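You operate a simulated robot arm through the tools that you are given. There is no shell and no other tool.

You are at the controls of a simulated robot arm. One attempt, no reset.

## Task
Switch the tank on and warm the bath to 40 C.
Fine: open the damper first; run the empty lift down and shut the lid; wait till the display shows 40.

Only the result counts: the job must be done as asked and must still hold three seconds after the hand-in. Knocking over, shifting, dropping, spilling or breaking anything else fails it. A push-on lid holds only when it is set on centred and level and pressed home; a screw cap is set on level and turned clockwise until tight.

## Robot
A 7-joint arm with a fingered hand, fixed in place. Base frame: the origin is at the foot of the arm, x ahead of it, y to its left, z up. Readings come in m, degrees, newtons and seconds.
Its first joint turns from -69.0 to 172.0 degrees. Payload 5 kg.
The TCP is the grasp point between the finger pads, 0.032 m short of the fingertips. In the tool frame z runs along the fingers and y along their closing line. Largest opening 0.16 m; the body of the gripper starts 0.089 m behind the TCP. The gripper is a hand of 3 fingers: y runs from the thumb to the fingers, the wrist lies at [0, 0, -0.252] in the tool frame, and closing takes about 1.5 s.
Orientation is that of the tool frame in the base frame, as a unit quaternion [x, y, z, w]. With the fingers straight down and closing along the base's y, the tool's x points along the base's -x, its y along +y and its z along -z.

## Interface
- The arm moves only by the tool apply_moves. Its argument "commands" is a list of rows, each an object (a shift or turn left out is 0, a gripper value left out holds the last) with "xyz": the shift along the tool's x, y, z in m, a list of three; "delta_rot": the turn, a rotation vector about the tool's x, y, z in degrees, a list of three; "gripper": the opening, from 0 (shut) to 1 (fully open). In form: [{"xyz": [tx, ty, tz], "delta_rot": [ax, ay, az], "gripper": gripper}, ...]. A call has 1 to 20 rows; each row shifts and turns the commanded pose from where the row before left it, along the tool's axes as they then stand. A row lasts 0.2 s, in which the tool goes at most 0.05 m and 8.6 degrees; a call with a longer step from one row to the next is refused whole, and so is a gripper value outside its range. A pose out of reach is approached as far as the arm can. The call stops where the force on the tool passes 40 N (or 10 N more than at its start, if that is more) or the arm is blocked; 0.2 s more then pass. Each finger travels about 0.108 m/s and halts on what it meets, pressing with about 25 N; the grip force reading is that of the motor and also rises with nothing between the fingers. The clock runs only during rows and for 0.2 s after the last one: add rows that do not move to give the fingers time. It gives the time, the measured TCP pose, the force on the tool (base axes), the opening and the grip force at its end, in the units of the frame above (readings bear some noise), with the torque about the TCP (base axes, N m) and any sound that the robot's microphone picked up.
- Cameras (640 x 400 px; columns grow to the right, rows downward): "scene" is fixed at [0.229, -0.6388, 1.2949]; the picture's right is [0.75, -0.67, 0.00], its down [-0.07, -0.08, -0.99] and it looks along [0.66, 0.74, -0.11] (base axes); focal length 251 px, centre (320, 200). "wrist" rides on the gripper at [0.065, -0.004, -0.116] in the tool frame; the picture's right is [0.06, 1.00, 0.00], its down [-0.87, 0.06, -0.49] and it looks along [-0.49, 0.03, 0.87] (tool axes); focal length 261 px, centre (320, 200). There is no depth. A picture from a camera that has moved, and an enlarged one, comes with that camera's place and axes in the base frame and with its lens. The place of the scene camera against the robot may be out by one fixed shift of up to 0.018 m in any direction.
- snapshot(camera): a new picture of that camera. The clock stands still meanwhile.
- raise_lower(by): slides the trunk up (or, below 0, down) by that many m; the arm rides with it, the base frame stays. It gives what a move gives, with no picture.
- preshape(shape): the hand has 3 fingers and takes this shape, open, in about a second: jaw (thumb against the fingers, like two jaws); tri (thumb and two fingers); tip (a fingertip pinch); poke (one finger out to press); point (the index stretched); flat (the hand flat); cup (the hand cupped); fist (a fist). The gripper value then closes the fingers along that shape, each until it touches; the sizes above hold for jaw. It gives what a move gives, with no picture.
- zoom(camera, box): a new picture of the part [left, top, right, bottom] of that camera's present view, enlarged. The clock stands still meanwhile.
- sign_off(): hands the job in; it is judged then, once.

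Places have to be worked out from the pictures, the camera data and where the tool is seen. Open the gripper and draw the arm clear of the work before you hand the job in, unless the task says otherwise.

The tools are called after ">>>" as a command line: name --argument value ..., lists and objects as JSON in quotes. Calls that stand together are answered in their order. apply_moves: Moves the arm, as the interface text tells. Its arguments: {"type":"object","properties":{"commands":{"type":"array","items":{"type":"object","properties":{"xyz":{"type":"array","items":{"type":"number"}},"delta_rot":{"type":"array","items":{"type":"number"}},"gripper":{"type":"number"}}}}},"required":["commands"]} The other tools are called the same way: raise_lower (by) slides the trunk up or down; preshape (shape) gives the hand a shape; snapshot (camera) takes a picture; zoom (camera, box) takes an enlarged picture of a part of a camera's view; sign_off () hands the job in.

At the start:

```text
t: 0.0
tool_pos: [0.4795, 0.0212, 1.4303]
tcp_rot: [0.0, 1.0, 0.001, 0.0]
contact_force: [0.6, -0.7, -0.2]
ft_torque: [0.03, 0.04, 0.01]
opening: 0.1599
gripper_force: 0.1
shape: jaw
trunk travel left (down, up): [-0.625, 0.315]
```

scene: 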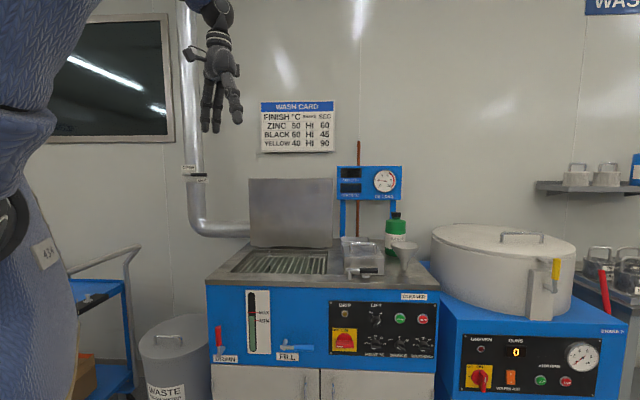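
wrist: 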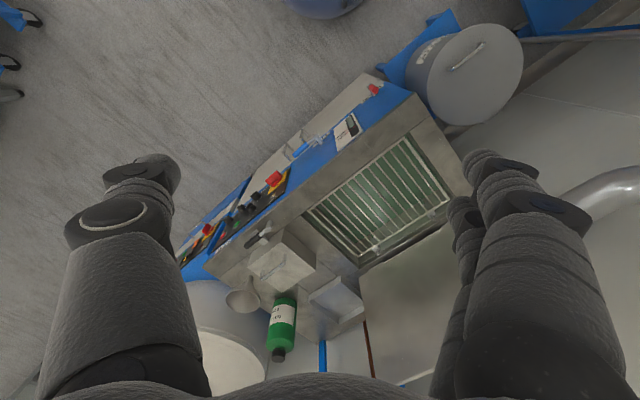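

The scene shows a wash tank with a control panel, a lid (standing open), a duct with possible damper and a display. I'll zoom into the parts to read labels.

>>> zoom --camera "scene" --box '[320, 280, 450, 370]'

>>> zoom --camera "scene" --box '[200, 270, 330, 370]'

>>> zoom --camera "scene" --box '[230, 150, 450, 290]'

>>> zoom --camera "scene" --box '[160, 100, 260, 250]'

>>> zoom --camera "scene" --box '[440, 310, 640, 400]'

>>> zoom --camera "scene" --box '[250, 90, 350, 160]'

```text
4.44 times, centred on (385, 325) of scene
camera zoom: at [0.229, -0.6388, 1.2949], right [0.75, -0.67, 0.0], down [-0.07, -0.08, -0.99], along [0.66, 0.74, -0.11], focal length 1117 px, centre (31, -356)
```

zoom: 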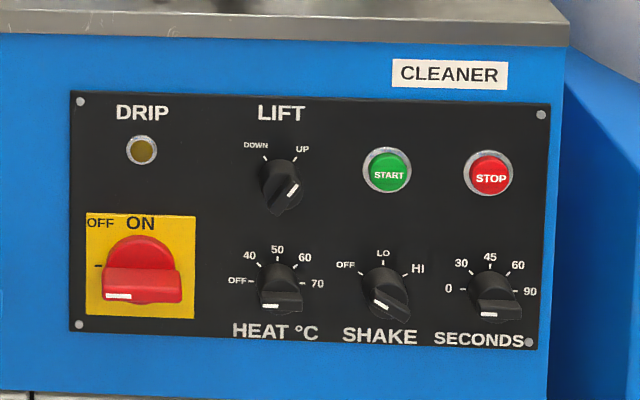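

```text
4.00 times, centred on (265, 320) of scene
camera zoom: at [0.229, -0.6388, 1.2949], right [0.75, -0.67, 0.0], down [-0.07, -0.08, -0.99], along [0.66, 0.74, -0.11], focal length 1006 px, centre (540, -280)
```

zoom: 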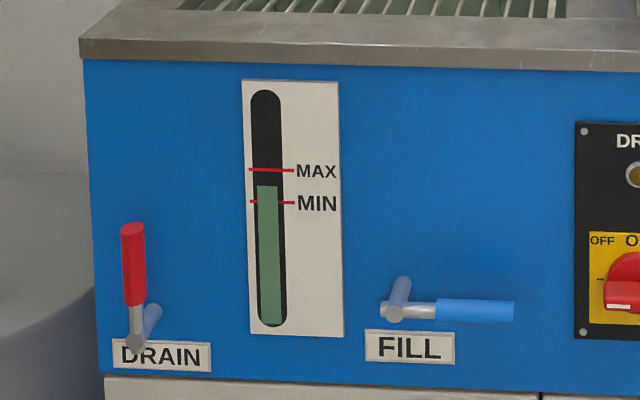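

```text
2.86 times, centred on (340, 220) of scene
camera zoom: at [0.229, -0.6388, 1.2949], right [0.75, -0.67, 0.0], down [-0.07, -0.08, -0.99], along [0.66, 0.74, -0.11], focal length 718 px, centre (263, 143)
```

zoom: 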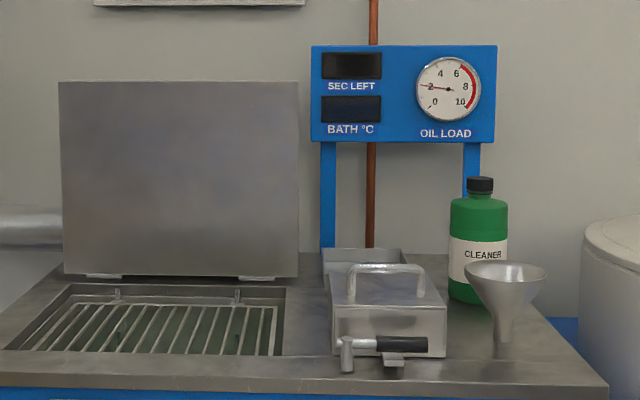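

```text
2.67 times, centred on (210, 175) of scene
camera zoom: at [0.229, -0.6388, 1.2949], right [0.75, -0.67, 0.0], down [-0.07, -0.08, -0.99], along [0.66, 0.74, -0.11], focal length 670 px, centre (613, 267)
```

zoom: 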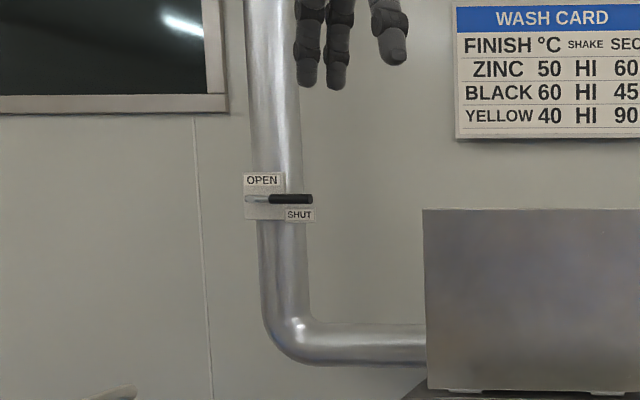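

```text
3.20 times, centred on (540, 355) of scene
camera zoom: at [0.229, -0.6388, 1.2949], right [0.75, -0.67, 0.0], down [-0.07, -0.08, -0.99], along [0.66, 0.74, -0.11], focal length 804 px, centre (-384, -296)
```

zoom: 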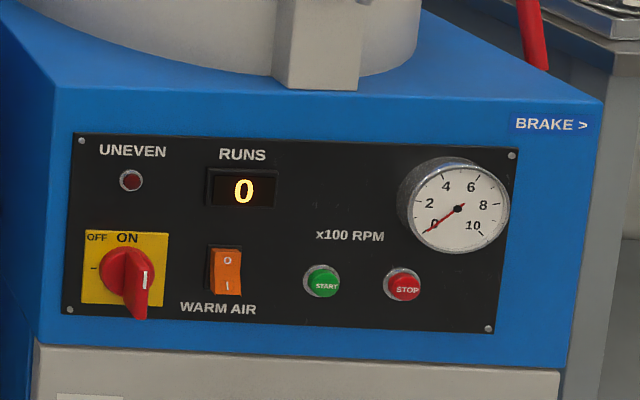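

```text
5.71 times, centred on (300, 125) of scene
camera zoom: at [0.229, -0.6388, 1.2949], right [0.75, -0.67, 0.0], down [-0.07, -0.08, -0.99], along [0.66, 0.74, -0.11], focal length 1437 px, centre (434, 629)
```

zoom: 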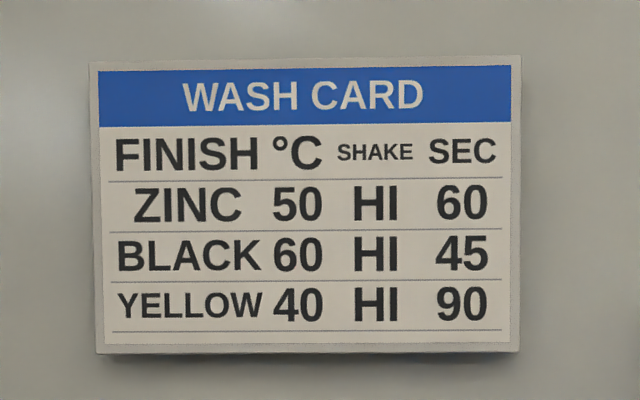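

The machine front appears to run from about [0.48, 0.22] to [1.02, -0.31] at z≈0.935 (45° to the base). I'll look closer at the damper lever, the knobs, the lid and the basket area.

>>> zoom --camera "scene" --box '[175, 160, 223, 190]'

>>> zoom --camera "scene" --box '[326, 298, 390, 360]'

>>> zoom --camera "scene" --box '[225, 230, 345, 290]'

>>> zoom --camera "scene" --box '[335, 155, 445, 225]'

>>> zoom --camera "wrist" --box '[180, 60, 480, 260]'

>>> zoom --camera "scene" --box '[330, 225, 430, 290]'

```text
13.33 times, centred on (199, 175) of scene
camera zoom: at [0.229, -0.6388, 1.2949], right [0.75, -0.67, 0.0], down [-0.07, -0.08, -0.99], along [0.66, 0.74, -0.11], focal length 3352 px, centre (1933, 533)
```

zoom: 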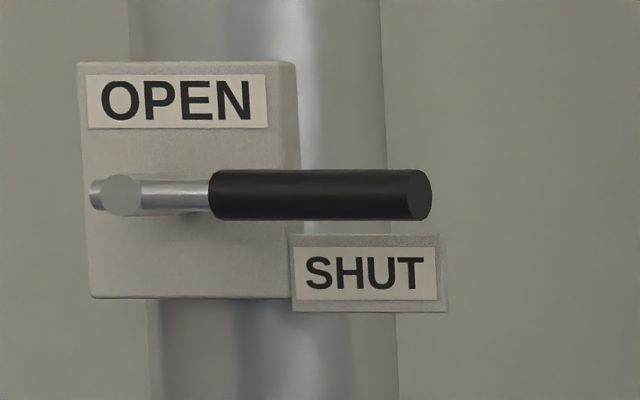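

```text
6.45 times, centred on (358, 329) of scene
camera zoom: at [0.229, -0.6388, 1.2949], right [0.75, -0.67, 0.0], down [-0.07, -0.08, -0.99], along [0.66, 0.74, -0.11], focal length 1622 px, centre (75, -632)
```

zoom: 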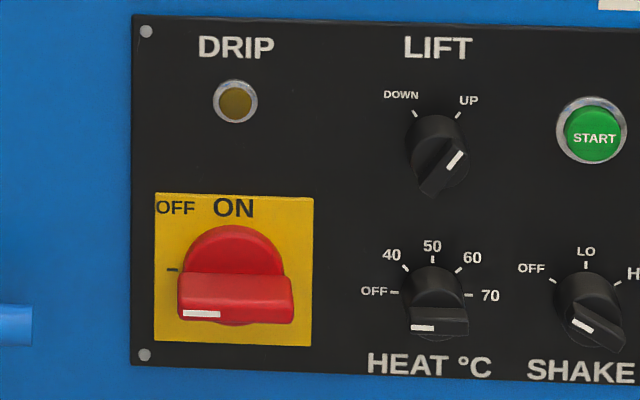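

```text
5.33 times, centred on (285, 260) of scene
camera zoom: at [0.229, -0.6388, 1.2949], right [0.75, -0.67, 0.0], down [-0.07, -0.08, -0.99], along [0.66, 0.74, -0.11], focal length 1341 px, centre (507, -120)
```

zoom: 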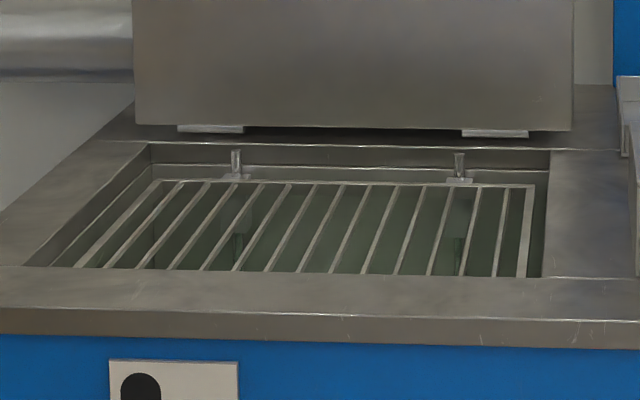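

```text
5.71 times, centred on (390, 190) of scene
camera zoom: at [0.229, -0.6388, 1.2949], right [0.75, -0.67, 0.0], down [-0.07, -0.08, -0.99], along [0.66, 0.74, -0.11], focal length 1437 px, centre (-80, 257)
```

zoom: 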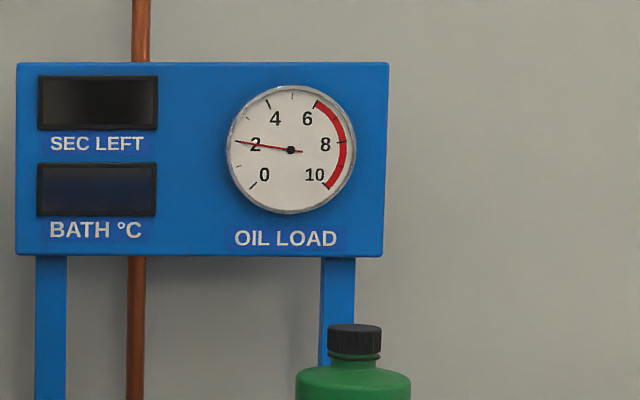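

```text
2.00 times, centred on (330, 160) of wrist
camera zoom: at [0.4145, 0.0155, 1.5452], right [-0.06, 1.0, 0.0], down [0.87, 0.05, 0.49], along [0.49, 0.03, -0.87], focal length 521 px, centre (300, 280)
```

zoom: 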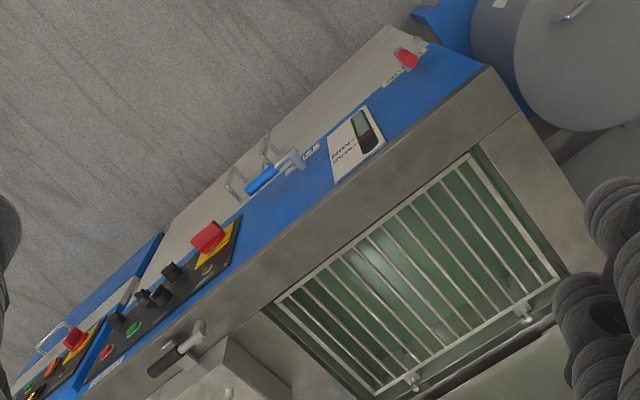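

```text
6.15 times, centred on (380, 258) of scene
camera zoom: at [0.229, -0.6388, 1.2949], right [0.75, -0.67, 0.0], down [-0.07, -0.08, -0.99], along [0.66, 0.74, -0.11], focal length 1547 px, centre (-49, -154)
```

zoom: 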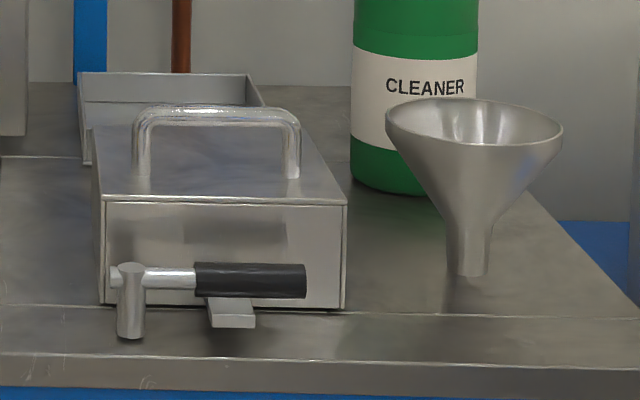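

The damper lever is on the duct at the wall, horizontal at SHUT. OPEN needs it turned up. I first yaw the tool 45° to line up with the machine, keeping position.

>>> apply_moves --commands '[{"delta_rot": [0, 0, -7.5]}, {"delta_rot": [0, 0, -7.5]}, {"delta_rot": [0, 0, -7.5]}, {"delta_rot": [0, 0, -7.5]}, {"delta_rot": [0, 0, -7.5]}, {"delta_rot": [0, 0, -7.5]}]'

```text
t: 1.4
tool_pos: [0.4787, 0.0211, 1.4313]
tcp_rot: [-0.384, 0.924, 0.0, 0.001]
contact_force: [-0.1, -0.7, 0.3]
ft_torque: [0.03, 0.01, 0.0]
opening: 0.1598
gripper_force: 0.1
shape: jaw
trunk travel left (down, up): [-0.625, 0.315]
```

Yaw done and clean. Now I shift left (−r) and forward with the tool still pointing down and high.

>>> apply_moves --commands '[{"xyz": [-0.02, 0.04, 0]}, {"xyz": [-0.02, 0.04, 0]}, {"xyz": [-0.02, 0.04, 0]}, {"xyz": [-0.02, 0.04, 0]}, {"xyz": [-0.02, 0.04, 0]}, {"xyz": [-0.02, 0.04, 0]}, {"xyz": [-0.02, 0.04, 0]}, {"xyz": [-0.02, 0.04, 0]}, {"xyz": [-0.02, 0.04, 0]}]'

>>> snapshot --camera "scene"

```text
t: 3.4
tool_pos: [0.3592, 0.399, 1.443]
tcp_rot: [-0.377, 0.926, 0.008, 0.002]
contact_force: [-1.1, 0.1, 1.1]
ft_torque: [0.01, 0.02, 0.0]
opening: 0.1598
gripper_force: 0.0
shape: jaw
trunk travel left (down, up): [-0.625, 0.315]
```

```text
taken
```

scene: 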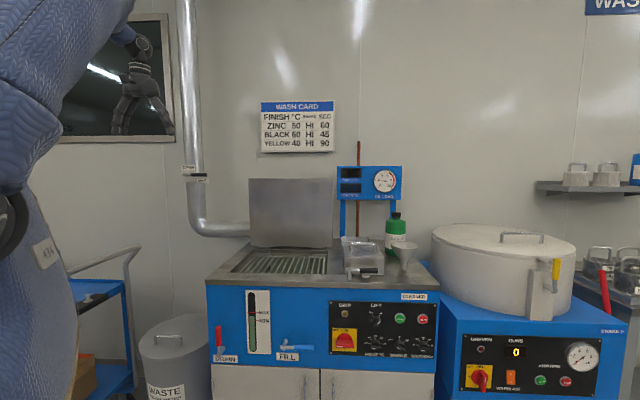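

Clear so far. Now I pitch the tool up to face the wall (−90° about tool y).

>>> apply_moves --commands '[{"delta_rot": [0, -8.2, 0]}, {"delta_rot": [0, -8.2, 0]}, {"delta_rot": [0, -8.2, 0]}, {"delta_rot": [0, -8.2, 0]}, {"delta_rot": [0, -8.2, 0]}, {"delta_rot": [0, -8.2, 0]}, {"delta_rot": [0, -8.2, 0]}, {"delta_rot": [0, -8.2, 0]}, {"delta_rot": [0, -8.2, 0]}, {"delta_rot": [0, -8.2, 0]}, {"delta_rot": [0, -8.0, 0]}]'

>>> snapshot --camera "scene"

>>> snapshot --camera "wrist"

```text
t: 5.8
tool_pos: [0.3497, 0.405, 1.4323]
tcp_rot: [-0.271, 0.652, 0.272, 0.654]
contact_force: [-0.3, 0.5, 0.2]
ft_torque: [0.01, 0.04, -0.05]
opening: 0.1599
gripper_force: 0.2
shape: jaw
trunk travel left (down, up): [-0.625, 0.315]
```

```text
taken
```

scene: 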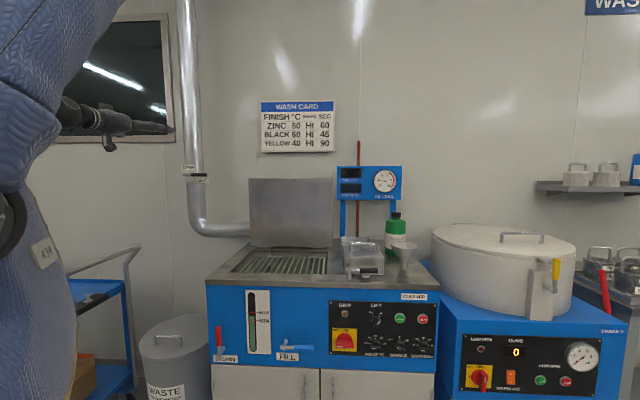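

```text
taken
camera wrist: at [0.2713, 0.3185, 1.3655], right [-0.71, 0.71, -0.06], down [-0.39, -0.31, 0.87], along [0.59, 0.64, 0.49], focal length 261 px, centre (320, 200)
```

wrist: 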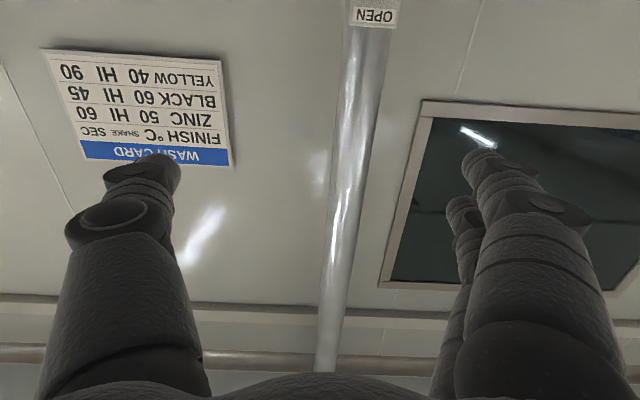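

The tool now faces the wall; the OPEN label is seen at the top of the inverted wrist view. I lower the hand 0.24 m to bring the lever into view and triangulate.

>>> apply_moves --commands '[{"xyz": [0.04, 0, 0]}, {"xyz": [0.04, 0, 0]}, {"xyz": [0.04, 0, 0]}, {"xyz": [0.04, 0, 0]}, {"xyz": [0.04, 0, 0]}, {"xyz": [0.04, 0, 0]}]'

>>> snapshot --camera "wrist"

>>> snapshot --camera "scene"

```text
t: 7.4
tool_pos: [0.3922, 0.3696, 1.3891]
tcp_rot: [-0.223, 0.632, 0.301, 0.679]
contact_force: [-0.4, 0.9, 0.2]
ft_torque: [-0.03, 0.01, -0.02]
opening: 0.1599
gripper_force: 0.1
shape: jaw
out of reach, approached as far as the arm can: row 3, 4, 5, 6
trunk travel left (down, up): [-0.625, 0.315]
stopped in row 6: the arm was blocked; the commanded pose is now the measured one
```

```text
taken
camera wrist: at [0.3137, 0.2941, 1.311], right [-0.69, 0.73, 0.02], down [-0.41, -0.41, 0.82], along [0.6, 0.56, 0.58], focal length 261 px, centre (320, 200)
```

wrist: 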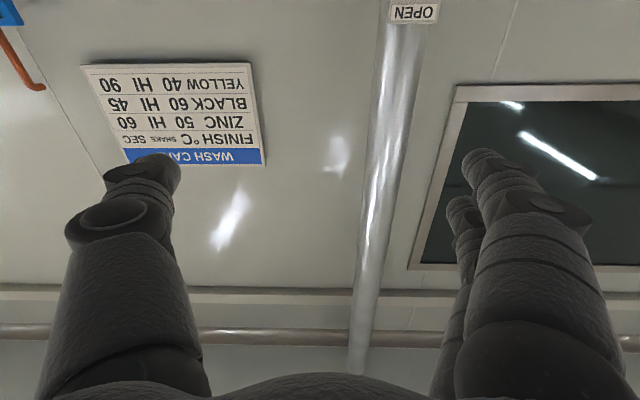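

```text
taken
```

scene: 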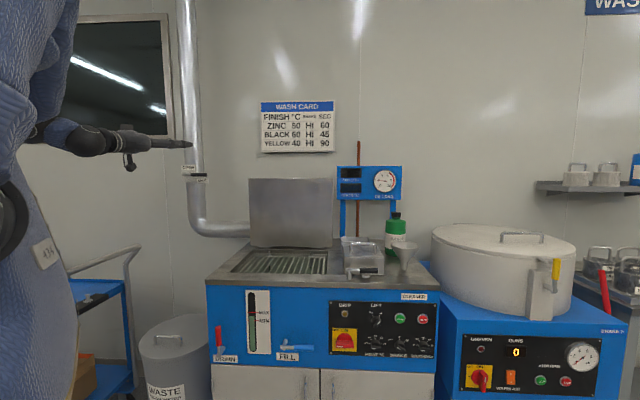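

The arm ran out of room low down near the base, so I lower the trunk instead by 0.2 m; nothing lies under the hand there.

>>> raise_lower --by -0.2

>>> snapshot --camera "wrist"

>>> snapshot --camera "scene"

```text
t: 9.6
tool_pos: [0.3928, 0.3687, 1.1876]
tcp_rot: [-0.223, 0.633, 0.3, 0.678]
contact_force: [0.4, -0.2, -0.8]
ft_torque: [0.01, 0.05, 0.02]
opening: 0.1602
gripper_force: 0.1
shape: jaw
trunk travel left (down, up): [-0.425, 0.515]
```

```text
taken
camera wrist: at [0.3137, 0.2938, 1.1099], right [-0.69, 0.73, 0.01], down [-0.41, -0.4, 0.82], along [0.6, 0.56, 0.58], focal length 261 px, centre (320, 200)
```

wrist: 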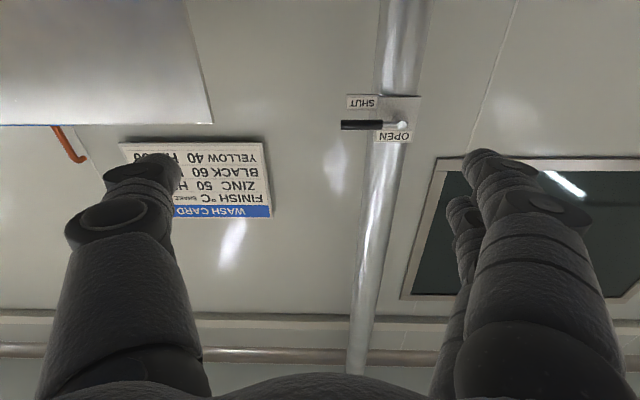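

```text
taken
```

scene: 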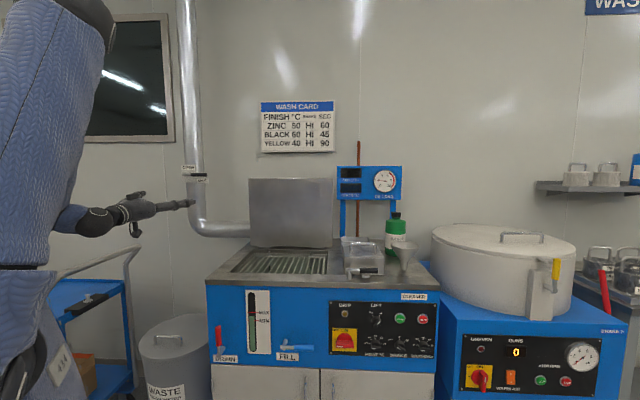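

The lever is now visible in the wrist view. I zoom in on it to triangulate the pivot and tip.

>>> zoom --camera "wrist" --box '[320, 80, 440, 155]'

```text
5.33 times, centred on (380, 118) of wrist
camera zoom: at [0.3137, 0.2938, 1.1099], right [-0.69, 0.73, 0.01], down [-0.41, -0.4, 0.82], along [0.6, 0.56, 0.58], focal length 1390 px, centre (0, 640)
```

zoom: 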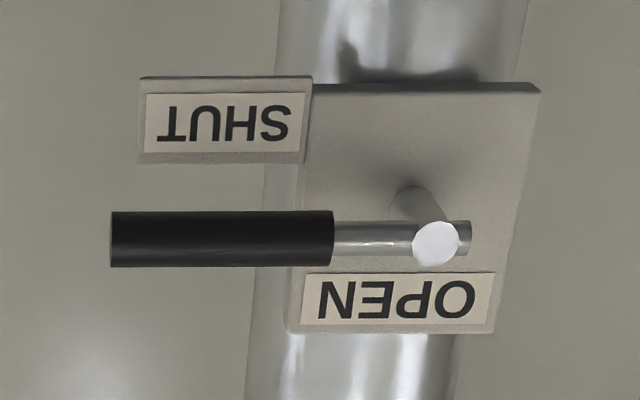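

Triangulated: lever pivot ≈ [0.556, 0.727, 1.28], tip ≈ [0.636, 0.648, 1.28], about 0.113 m long. I straighten the tool, close the fingers into a pushing finger, and approach to just under the lever, short of it.

>>> apply_moves --commands '[{"delta_rot": [-1.5, 5.74, -4.36], "gripper": 0}, {"xyz": [0, 0.006, 0.03]}, {"xyz": [0, 0.006, 0.03]}, {"xyz": [0, 0.006, 0.03]}, {"xyz": [0, 0.006, 0.03]}, {"xyz": [0, 0.006, 0.03]}, {"xyz": [0, 0.006, 0.03]}, {"xyz": [0, 0.006, 0.03]}, {"xyz": [0, 0.005, 0.03]}]'

>>> snapshot --camera "wrist"

>>> snapshot --camera "scene"

```text
t: 11.6
tool_pos: [0.528, 0.5729, 1.1782]
tcp_rot: [-0.275, 0.654, 0.269, 0.651]
contact_force: [0.1, 0.3, 0.3]
ft_torque: [0.0, 0.01, -0.01]
opening: 0.0001
gripper_force: 25.2
shape: jaw
trunk travel left (down, up): [-0.425, 0.515]
```

```text
taken
camera wrist: at [0.4505, 0.4857, 1.1137], right [-0.71, 0.7, -0.07], down [-0.38, -0.3, 0.87], along [0.59, 0.65, 0.48], focal length 261 px, centre (320, 200)
```

wrist: 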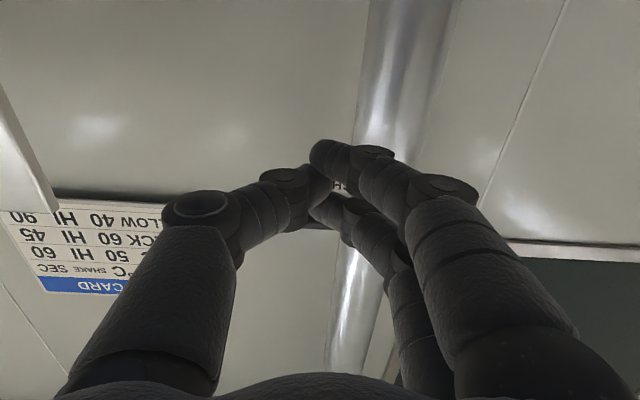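

```text
taken
```

scene: 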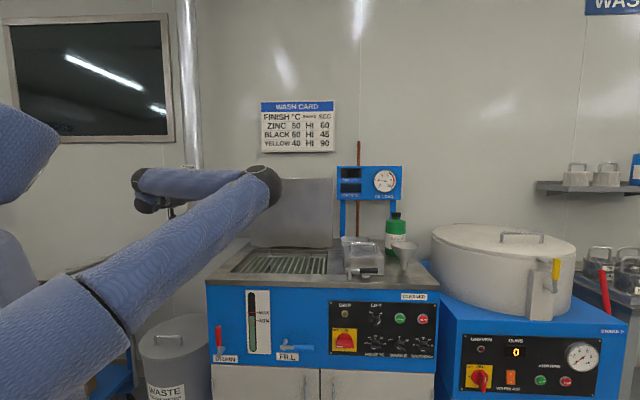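

Fingers are closed; the TCP is at r≈-0.03, f≈0.78, z≈1.18, below the lever. I advance under the lever with about 4 cm of clearance below it.

>>> apply_moves --commands '[{"xyz": [0, 0, 0.03]}, {"xyz": [0, 0, 0.03]}, {"xyz": [0, 0, 0.03]}, {"xyz": [0, 0, 0.022]}]'

>>> snapshot --camera "wrist"

>>> zoom --camera "scene" --box '[120, 130, 300, 250]'

```text
t: 12.6
tool_pos: [0.6064, 0.6515, 1.1792]
tcp_rot: [-0.275, 0.654, 0.268, 0.652]
contact_force: [-0.1, -0.4, 0.0]
ft_torque: [-0.01, 0.0, 0.03]
opening: 0.0
gripper_force: 25.3
shape: jaw
trunk travel left (down, up): [-0.425, 0.515]
```

```text
taken
camera wrist: at [0.5275, 0.5654, 1.1139], right [-0.71, 0.7, -0.07], down [-0.38, -0.3, 0.87], along [0.59, 0.64, 0.48], focal length 261 px, centre (320, 200)
```

wrist: 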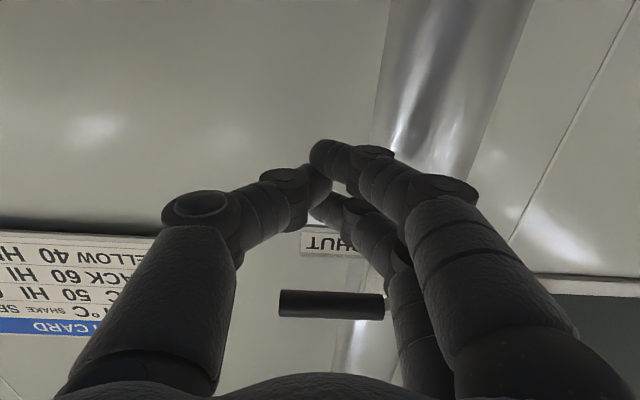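

```text
3.33 times, centred on (210, 190) of scene
camera zoom: at [0.229, -0.6388, 1.2949], right [0.75, -0.67, 0.0], down [-0.07, -0.08, -0.99], along [0.66, 0.74, -0.11], focal length 838 px, centre (687, 233)
```

zoom: 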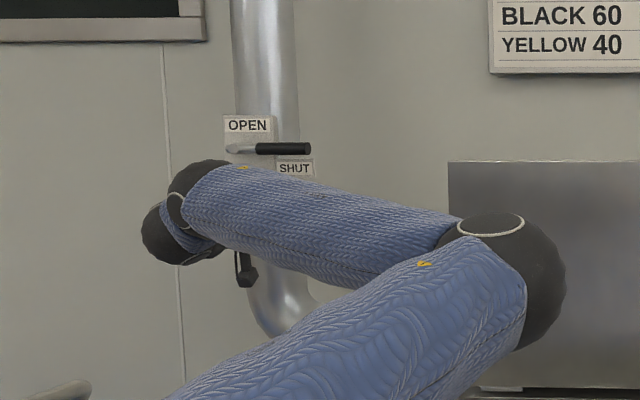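

The wrist view confirms the lever tip at about [0.635, 0.647, 1.28], directly above the closed fingers. I raise and follow the arc to push the lever up.

>>> apply_moves --commands '[{"xyz": [-0.017, 0, 0]}, {"xyz": [-0.017, 0, 0]}, {"xyz": [-0.017, 0, 0]}, {"xyz": [-0.017, 0, 0]}, {"xyz": [-0.015, 0, 0]}, {"xyz": [-0.015, 0, 0]}, {"xyz": [-0.015, 0, 0]}]'

>>> snapshot --camera "wrist"

>>> zoom --camera "scene" --box '[140, 120, 290, 220]'

```text
t: 14.2
tool_pos: [0.6042, 0.6515, 1.2931]
tcp_rot: [-0.275, 0.654, 0.268, 0.652]
contact_force: [0.9, -1.6, -0.1]
ft_torque: [-0.04, -0.01, 0.04]
opening: 0.0
gripper_force: 25.3
shape: jaw
trunk travel left (down, up): [-0.425, 0.515]
```

```text
taken
camera wrist: at [0.5278, 0.565, 1.2282], right [-0.71, 0.7, -0.07], down [-0.39, -0.3, 0.87], along [0.59, 0.64, 0.49], focal length 261 px, centre (320, 200)
```

wrist: 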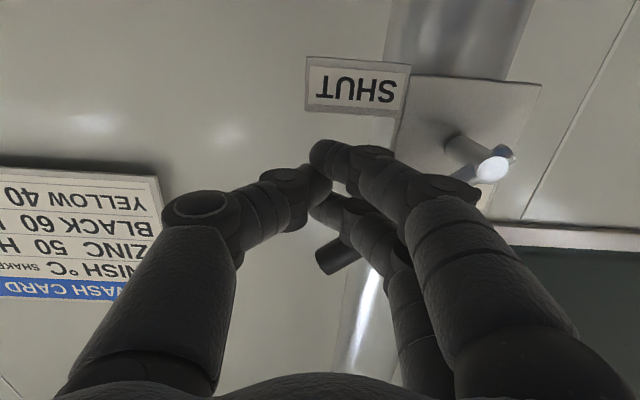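

```text
4.00 times, centred on (215, 170) of scene
camera zoom: at [0.229, -0.6388, 1.2949], right [0.75, -0.67, 0.0], down [-0.07, -0.08, -0.99], along [0.66, 0.74, -0.11], focal length 1006 px, centre (740, 320)
```

zoom: 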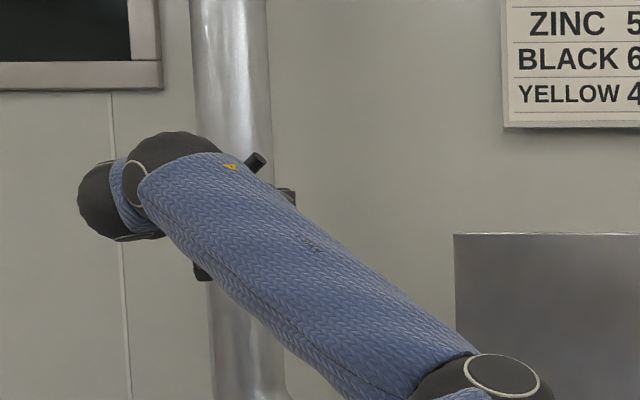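

The lever has swung up roughly 35°. I keep following the arc upward and left.

>>> apply_moves --commands '[{"xyz": [-0.015, 0.006, 0]}, {"xyz": [-0.015, 0.006, 0]}, {"xyz": [-0.013, 0.008, 0]}, {"xyz": [-0.01, 0.011, 0]}, {"xyz": [-0.009, 0.013, 0]}, {"xyz": [-0.006, 0.013, 0]}]'

>>> snapshot --camera "wrist"

>>> zoom --camera "scene" --box '[140, 120, 290, 220]'

```text
t: 15.8
tool_pos: [0.595, 0.6784, 1.3536]
tcp_rot: [-0.26, 0.665, 0.269, 0.646]
contact_force: [-1.3, 0.0, 0.1]
ft_torque: [0.01, -0.04, 0.0]
opening: 0.0
gripper_force: 25.2
shape: jaw
trunk travel left (down, up): [-0.425, 0.515]
stopped in row 6: the arm was blocked; the commanded pose is now the measured one
```

```text
taken
camera wrist: at [0.5132, 0.5938, 1.2902], right [-0.69, 0.72, -0.04], down [-0.37, -0.3, 0.88], along [0.62, 0.63, 0.47], focal length 261 px, centre (320, 200)
```

wrist: 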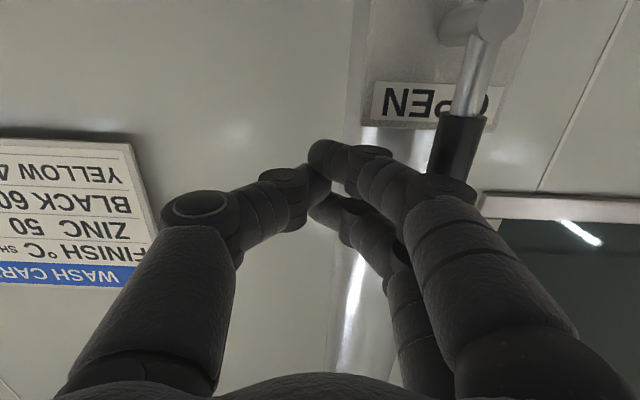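

```text
4.00 times, centred on (215, 170) of scene
camera zoom: at [0.229, -0.6388, 1.2949], right [0.75, -0.67, 0.0], down [-0.07, -0.08, -0.99], along [0.66, 0.74, -0.11], focal length 1006 px, centre (740, 320)
```

zoom: 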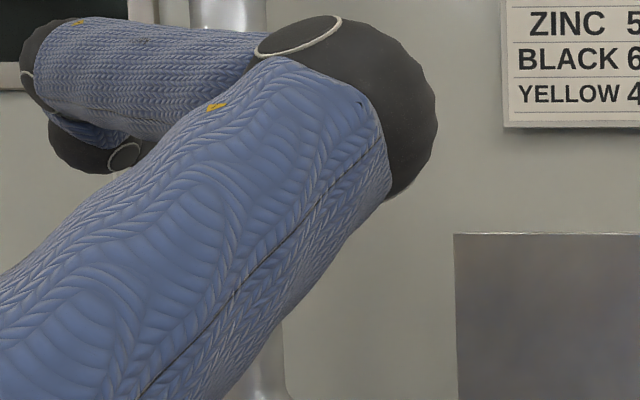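

The lever now looks vertical at r≈-0.12 (under the OPEN label), and the block was its end stop. I ease right off it and retract straight back.

>>> apply_moves --commands '[{"xyz": [0, -0.015, 0]}, {"xyz": [0, -0.015, 0]}, {"xyz": [0, 0, -0.03]}, {"xyz": [0, 0, -0.04]}, {"xyz": [0, 0, -0.04]}, {"xyz": [0, 0, -0.04]}, {"xyz": [0, 0, -0.04]}]'

>>> snapshot --camera "wrist"

>>> snapshot --camera "scene"

```text
t: 17.4
tool_pos: [0.4743, 0.5246, 1.3593]
tcp_rot: [-0.263, 0.664, 0.268, 0.647]
contact_force: [0.4, 0.1, -0.5]
ft_torque: [0.02, -0.03, -0.04]
opening: 0.0
gripper_force: 25.1
shape: jaw
trunk travel left (down, up): [-0.425, 0.515]
```

```text
taken
camera wrist: at [0.3925, 0.4393, 1.295], right [-0.7, 0.72, -0.05], down [-0.37, -0.3, 0.88], along [0.62, 0.63, 0.47], focal length 261 px, centre (320, 200)
```

wrist: 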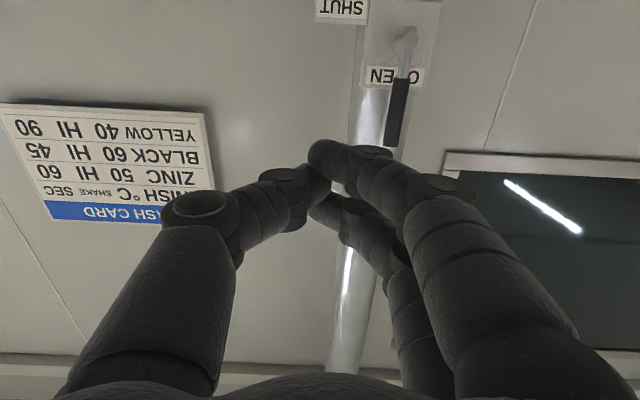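

```text
taken
```

scene: 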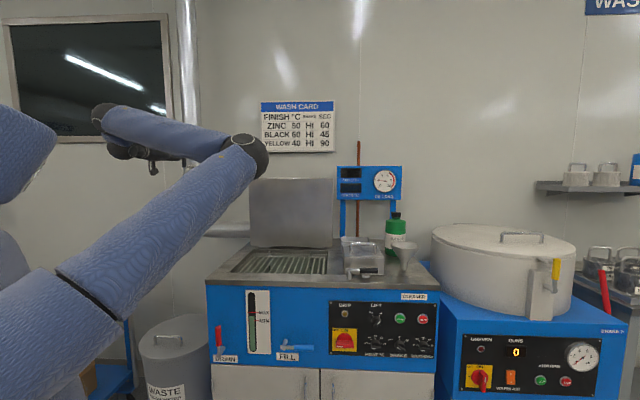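

The damper lever stands vertical at OPEN. Next the panel: I straighten the tool and travel high across in front of the tank toward the control panel.

>>> apply_moves --commands '[{"delta_rot": [-0.89, -1.14, -0.92], "xyz": [0, -0.02, -0.02]}, {"xyz": [0, -0.04, -0.025]}, {"xyz": [0, -0.04, -0.025]}, {"xyz": [0, -0.04, -0.025]}, {"xyz": [0, -0.04, -0.025]}, {"xyz": [0, -0.04, -0.025]}, {"xyz": [0, -0.04, -0.025]}, {"xyz": [0, -0.043, -0.02]}, {"xyz": [0, -0.043, -0.02]}, {"xyz": [0, -0.043, -0.02]}]'

>>> snapshot --camera "scene"

```text
t: 19.6
tool_pos: [0.5897, 0.0859, 1.3563]
tcp_rot: [-0.27, 0.654, 0.272, 0.652]
contact_force: [0.0, -0.4, 0.5]
ft_torque: [-0.01, -0.02, 0.02]
opening: 0.0001
gripper_force: 24.7
shape: jaw
trunk travel left (down, up): [-0.425, 0.515]
```

```text
taken
```

scene: 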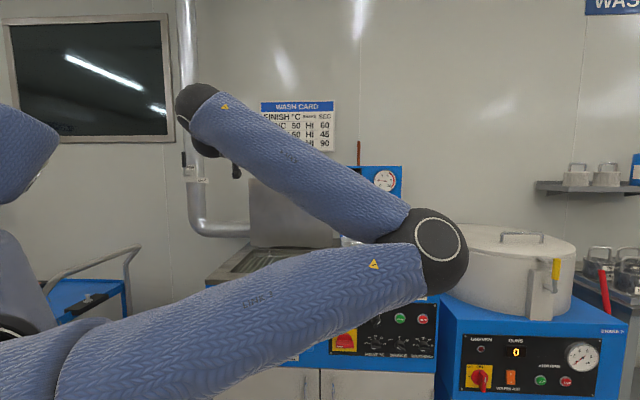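

Clear so far, with the elbow swinging out to the right in front of the machine. I continue right and back slightly, still high.

>>> apply_moves --commands '[{"xyz": [0, -0.037, -0.0125]}, {"xyz": [0, -0.037, -0.0125]}, {"xyz": [0, -0.037, -0.0125]}, {"xyz": [0, -0.037, -0.0125]}, {"xyz": [0, -0.037, -0.0125]}, {"xyz": [0, -0.037, -0.0125]}, {"xyz": [0, -0.037, -0.0125]}, {"xyz": [0, -0.037, -0.0125]}]'

>>> snapshot --camera "scene"

>>> snapshot --camera "wrist"

```text
t: 21.4
tool_pos: [0.7256, -0.1934, 1.3572]
tcp_rot: [-0.269, 0.654, 0.271, 0.653]
contact_force: [0.0, -0.8, -0.5]
ft_torque: [0.01, 0.0, -0.02]
opening: 0.0001
gripper_force: 25.0
shape: jaw
trunk travel left (down, up): [-0.425, 0.515]
```

```text
taken
```

scene: 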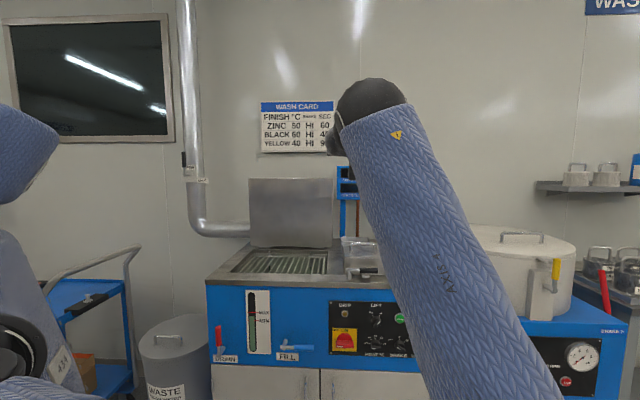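

```text
taken
camera wrist: at [0.6476, -0.2796, 1.2906], right [-0.71, 0.7, -0.06], down [-0.38, -0.31, 0.87], along [0.59, 0.64, 0.49], focal length 261 px, centre (320, 200)
```

wrist: 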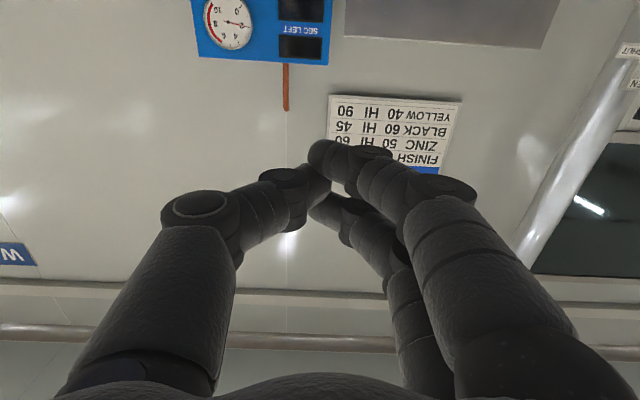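

TCP is at r≈0.65, f≈0.376, z≈1.357, in front of the main switch column but high. I lower the trunk in steps, watching clearance to the tank front.

>>> raise_lower --by -0.2

>>> snapshot --camera "scene"

```text
t: 23.5
tool_pos: [0.7273, -0.1933, 1.1569]
tcp_rot: [-0.271, 0.653, 0.271, 0.653]
contact_force: [0.4, 0.8, 0.3]
ft_torque: [-0.01, -0.01, 0.02]
opening: 0.0
gripper_force: 25.0
shape: jaw
trunk travel left (down, up): [-0.225, 0.715]
```

```text
taken
```

scene: 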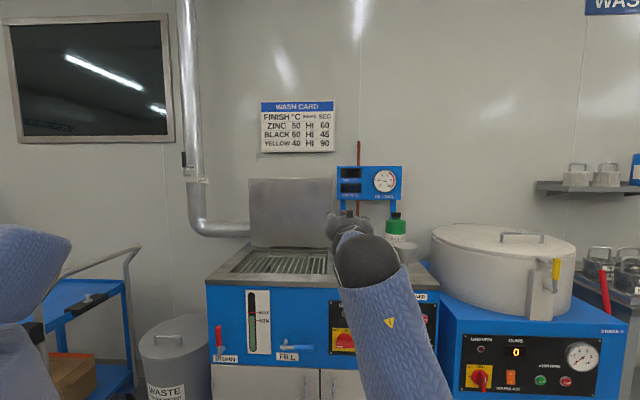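

Clear. Lowering the trunk another 0.2 m; the fingertips stay about 9 cm in front of the tank face.

>>> raise_lower --by -0.2

>>> snapshot --camera "scene"

>>> snapshot --camera "wrist"

```text
t: 25.7
tool_pos: [0.7257, -0.1928, 0.9574]
tcp_rot: [-0.271, 0.653, 0.272, 0.653]
contact_force: [0.2, 0.5, 0.3]
ft_torque: [0.01, 0.01, -0.01]
opening: 0.0
gripper_force: 24.6
shape: jaw
trunk travel left (down, up): [-0.025, 0.915]
```

```text
taken
```

scene: 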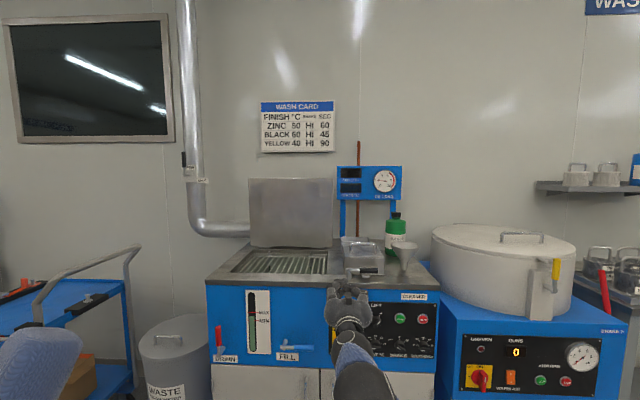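

```text
taken
camera wrist: at [0.6473, -0.2788, 0.8909], right [-0.71, 0.71, -0.06], down [-0.38, -0.31, 0.87], along [0.59, 0.64, 0.49], focal length 261 px, centre (320, 200)
```

wrist: 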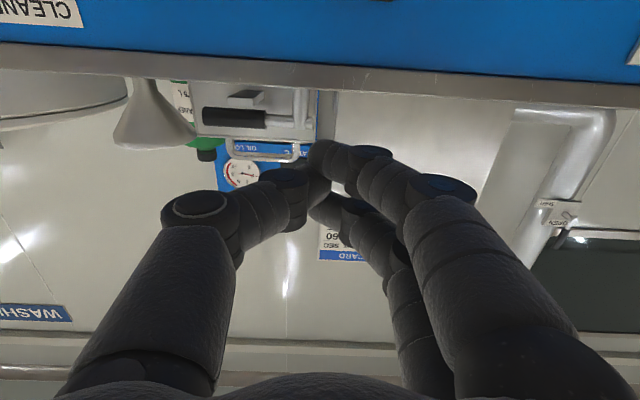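

Now I roll the hand −90° so the jaws close vertically for the horizontal switch bar, and open the fingers partway.

>>> apply_moves --commands '[{"delta_rot": [0, 0, -8.2], "gripper": 0.5}, {"delta_rot": [0, 0, -8.2]}, {"delta_rot": [0, 0, -8.2]}, {"delta_rot": [0, 0, -8.2]}, {"delta_rot": [0, 0, -8.2]}, {"delta_rot": [0, 0, -8.2]}, {"delta_rot": [0, 0, -8.2]}, {"delta_rot": [0, 0, -8.2]}, {"delta_rot": [0, 0, -8.2]}, {"delta_rot": [0, 0, -8.2]}, {"delta_rot": [0, 0, -8.0]}]'

>>> snapshot --camera "wrist"

```text
t: 28.1
tool_pos: [0.726, -0.1935, 0.9569]
tcp_rot: [-0.653, 0.271, -0.27, 0.654]
contact_force: [-0.4, -0.6, 0.5]
ft_torque: [0.01, -0.02, -0.02]
opening: 0.0797
gripper_force: 0.1
shape: jaw
trunk travel left (down, up): [-0.025, 0.915]
```

```text
taken
camera wrist: at [0.6907, -0.3224, 0.9594], right [0.04, -0.04, -1.0], down [-0.96, 0.27, -0.05], along [0.27, 0.96, -0.03], focal length 261 px, centre (320, 200)
```

wrist: 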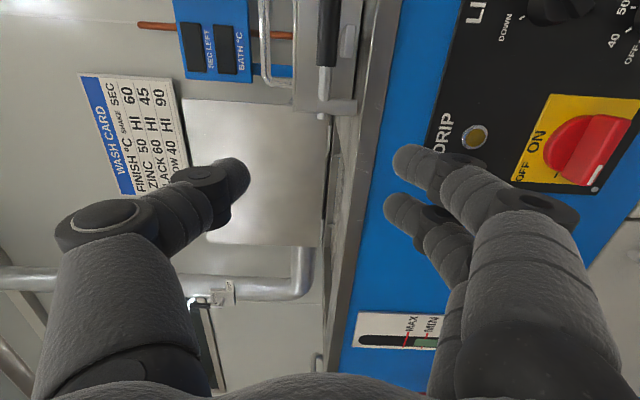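

The main switch is visible in the rotated wrist view. I zoom in to fix its place on the panel.

>>> zoom --camera "wrist" --box '[480, 80, 640, 200]'

```text
3.33 times, centred on (560, 140) of wrist
camera zoom: at [0.6907, -0.3224, 0.9594], right [0.04, -0.04, -1.0], down [-0.96, 0.27, -0.05], along [0.27, 0.96, -0.03], focal length 869 px, centre (-480, 400)
```

zoom: 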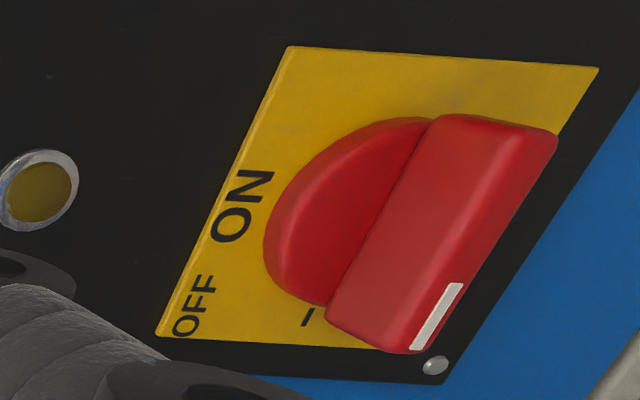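

From this view (panel plane f≈0.498) the switch plate is about 82 mm square centred at r≈0.657, z≈0.720. I descend in front of it, staying clear at f≈0.376.

>>> apply_moves --commands '[{"xyz": [0.001, 0.0395, 0]}, {"xyz": [0.001, 0.0395, 0]}, {"xyz": [0.001, 0.0395, 0]}, {"xyz": [0.001, 0.0395, 0]}, {"xyz": [0.001, 0.0395, 0]}, {"xyz": [0.002, 0.0395, 0]}]'

>>> snapshot --camera "wrist"

>>> snapshot --camera "scene"

```text
t: 29.5
tool_pos: [0.7302, -0.1982, 0.7208]
tcp_rot: [0.654, -0.271, 0.269, -0.653]
contact_force: [-0.9, -0.7, 0.2]
ft_torque: [-0.03, 0.05, 0.01]
opening: 0.0799
gripper_force: 0.0
shape: jaw
trunk travel left (down, up): [-0.025, 0.915]
```

```text
taken
camera wrist: at [0.6946, -0.3267, 0.7231], right [0.04, -0.04, -1.0], down [-0.96, 0.27, -0.05], along [0.27, 0.96, -0.03], focal length 261 px, centre (320, 200)
```

wrist: 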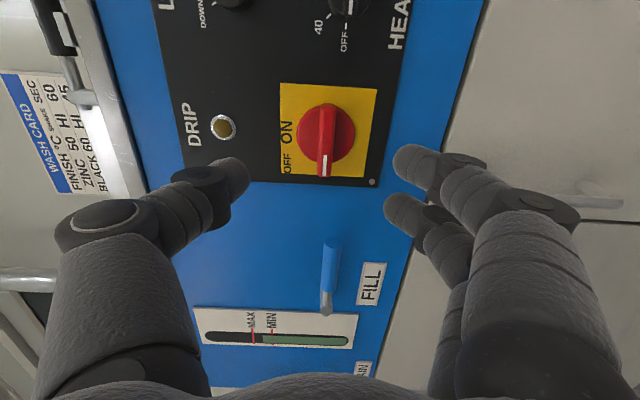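

```text
taken
```

scene: 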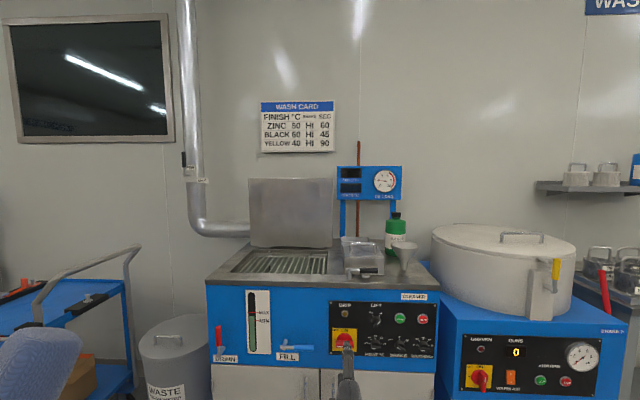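

The hand is level with the switch. I zoom the wrist view to refine the switch centre and panel plane.

>>> zoom --camera "wrist" --box '[260, 70, 400, 200]'

>>> zoom --camera "wrist" --box '[150, 0, 430, 175]'

```text
3.08 times, centred on (330, 135) of wrist
camera zoom: at [0.6946, -0.3267, 0.7231], right [0.04, -0.04, -1.0], down [-0.96, 0.27, -0.05], along [0.27, 0.96, -0.03], focal length 802 px, centre (289, 400)
```

zoom: 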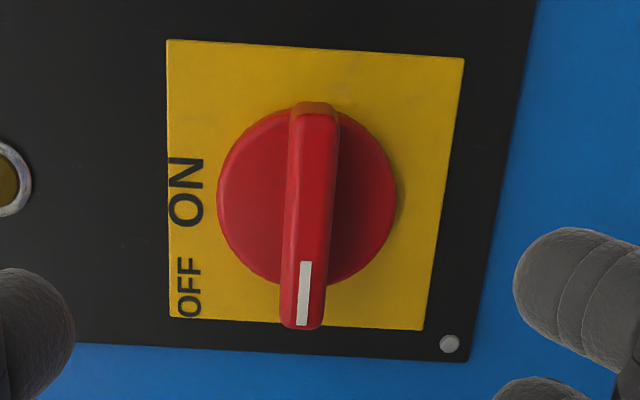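

```text
2.29 times, centred on (290, 88) of wrist
camera zoom: at [0.6946, -0.3267, 0.7231], right [0.04, -0.04, -1.0], down [-0.96, 0.27, -0.05], along [0.27, 0.96, -0.03], focal length 596 px, centre (389, 457)
```

zoom: 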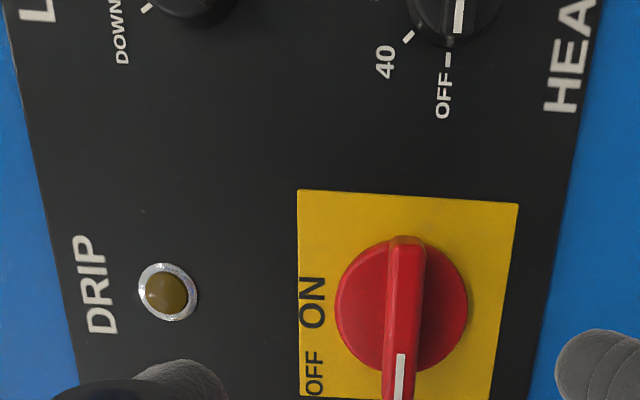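

Two wrist views agree: panel plane f≈0.503, switch centre r≈0.656, z≈0.7145, bar ~15 mm thick with its face at f≈0.48. I advance so the jaws straddle the bar without touching the panel.

>>> apply_moves --commands '[{"xyz": [0, 0.006, 0.02]}, {"xyz": [0, 0, 0.02]}, {"xyz": [0, 0, 0.02]}, {"xyz": [0, 0, 0.012]}, {"xyz": [0, 0, 0.01]}]'

>>> snapshot --camera "wrist"

```text
t: 30.7
tool_pos: [0.7878, -0.1406, 0.7134]
tcp_rot: [-0.653, 0.272, -0.27, 0.653]
contact_force: [0.3, -0.7, -0.1]
ft_torque: [0.0, 0.01, 0.01]
opening: 0.0801
gripper_force: 0.1
shape: jaw
trunk travel left (down, up): [-0.025, 0.915]
```

```text
taken
camera wrist: at [0.7527, -0.269, 0.7174], right [0.04, -0.04, -1.0], down [-0.96, 0.27, -0.05], along [0.27, 0.96, -0.03], focal length 261 px, centre (320, 200)
```

wrist: 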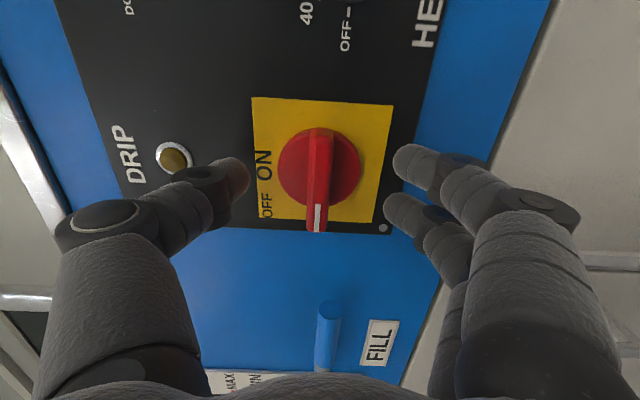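

The bar sits between the thumb (above) and two fingers (below). I close the jaws on it.

>>> apply_moves --commands '[{"gripper": 0.2}, {"gripper": 0.0}, {"gripper": 0.0}, {"gripper": 0.0}, {"gripper": 0.0}]'

>>> snapshot --camera "wrist"

```text
t: 31.9
tool_pos: [0.7881, -0.1386, 0.7143]
tcp_rot: [-0.653, 0.271, -0.271, 0.653]
contact_force: [4.3, 3.3, 0.6]
ft_torque: [-0.02, -0.01, 0.01]
opening: 0.0081
gripper_force: 24.8
shape: jaw
trunk travel left (down, up): [-0.025, 0.915]
```

```text
taken
camera wrist: at [0.7528, -0.2686, 0.7172], right [0.04, -0.04, -1.0], down [-0.96, 0.27, -0.05], along [0.27, 0.96, -0.03], focal length 261 px, centre (320, 200)
```

wrist: 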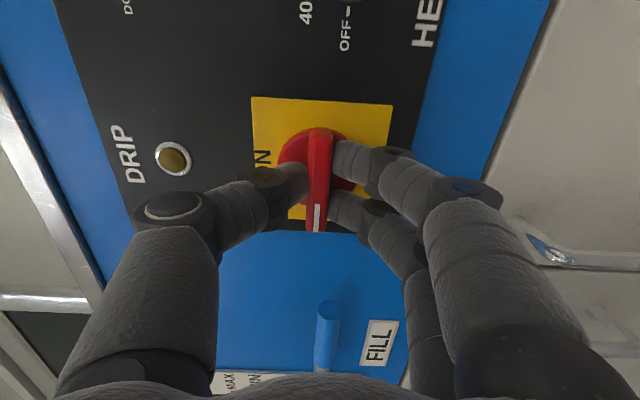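

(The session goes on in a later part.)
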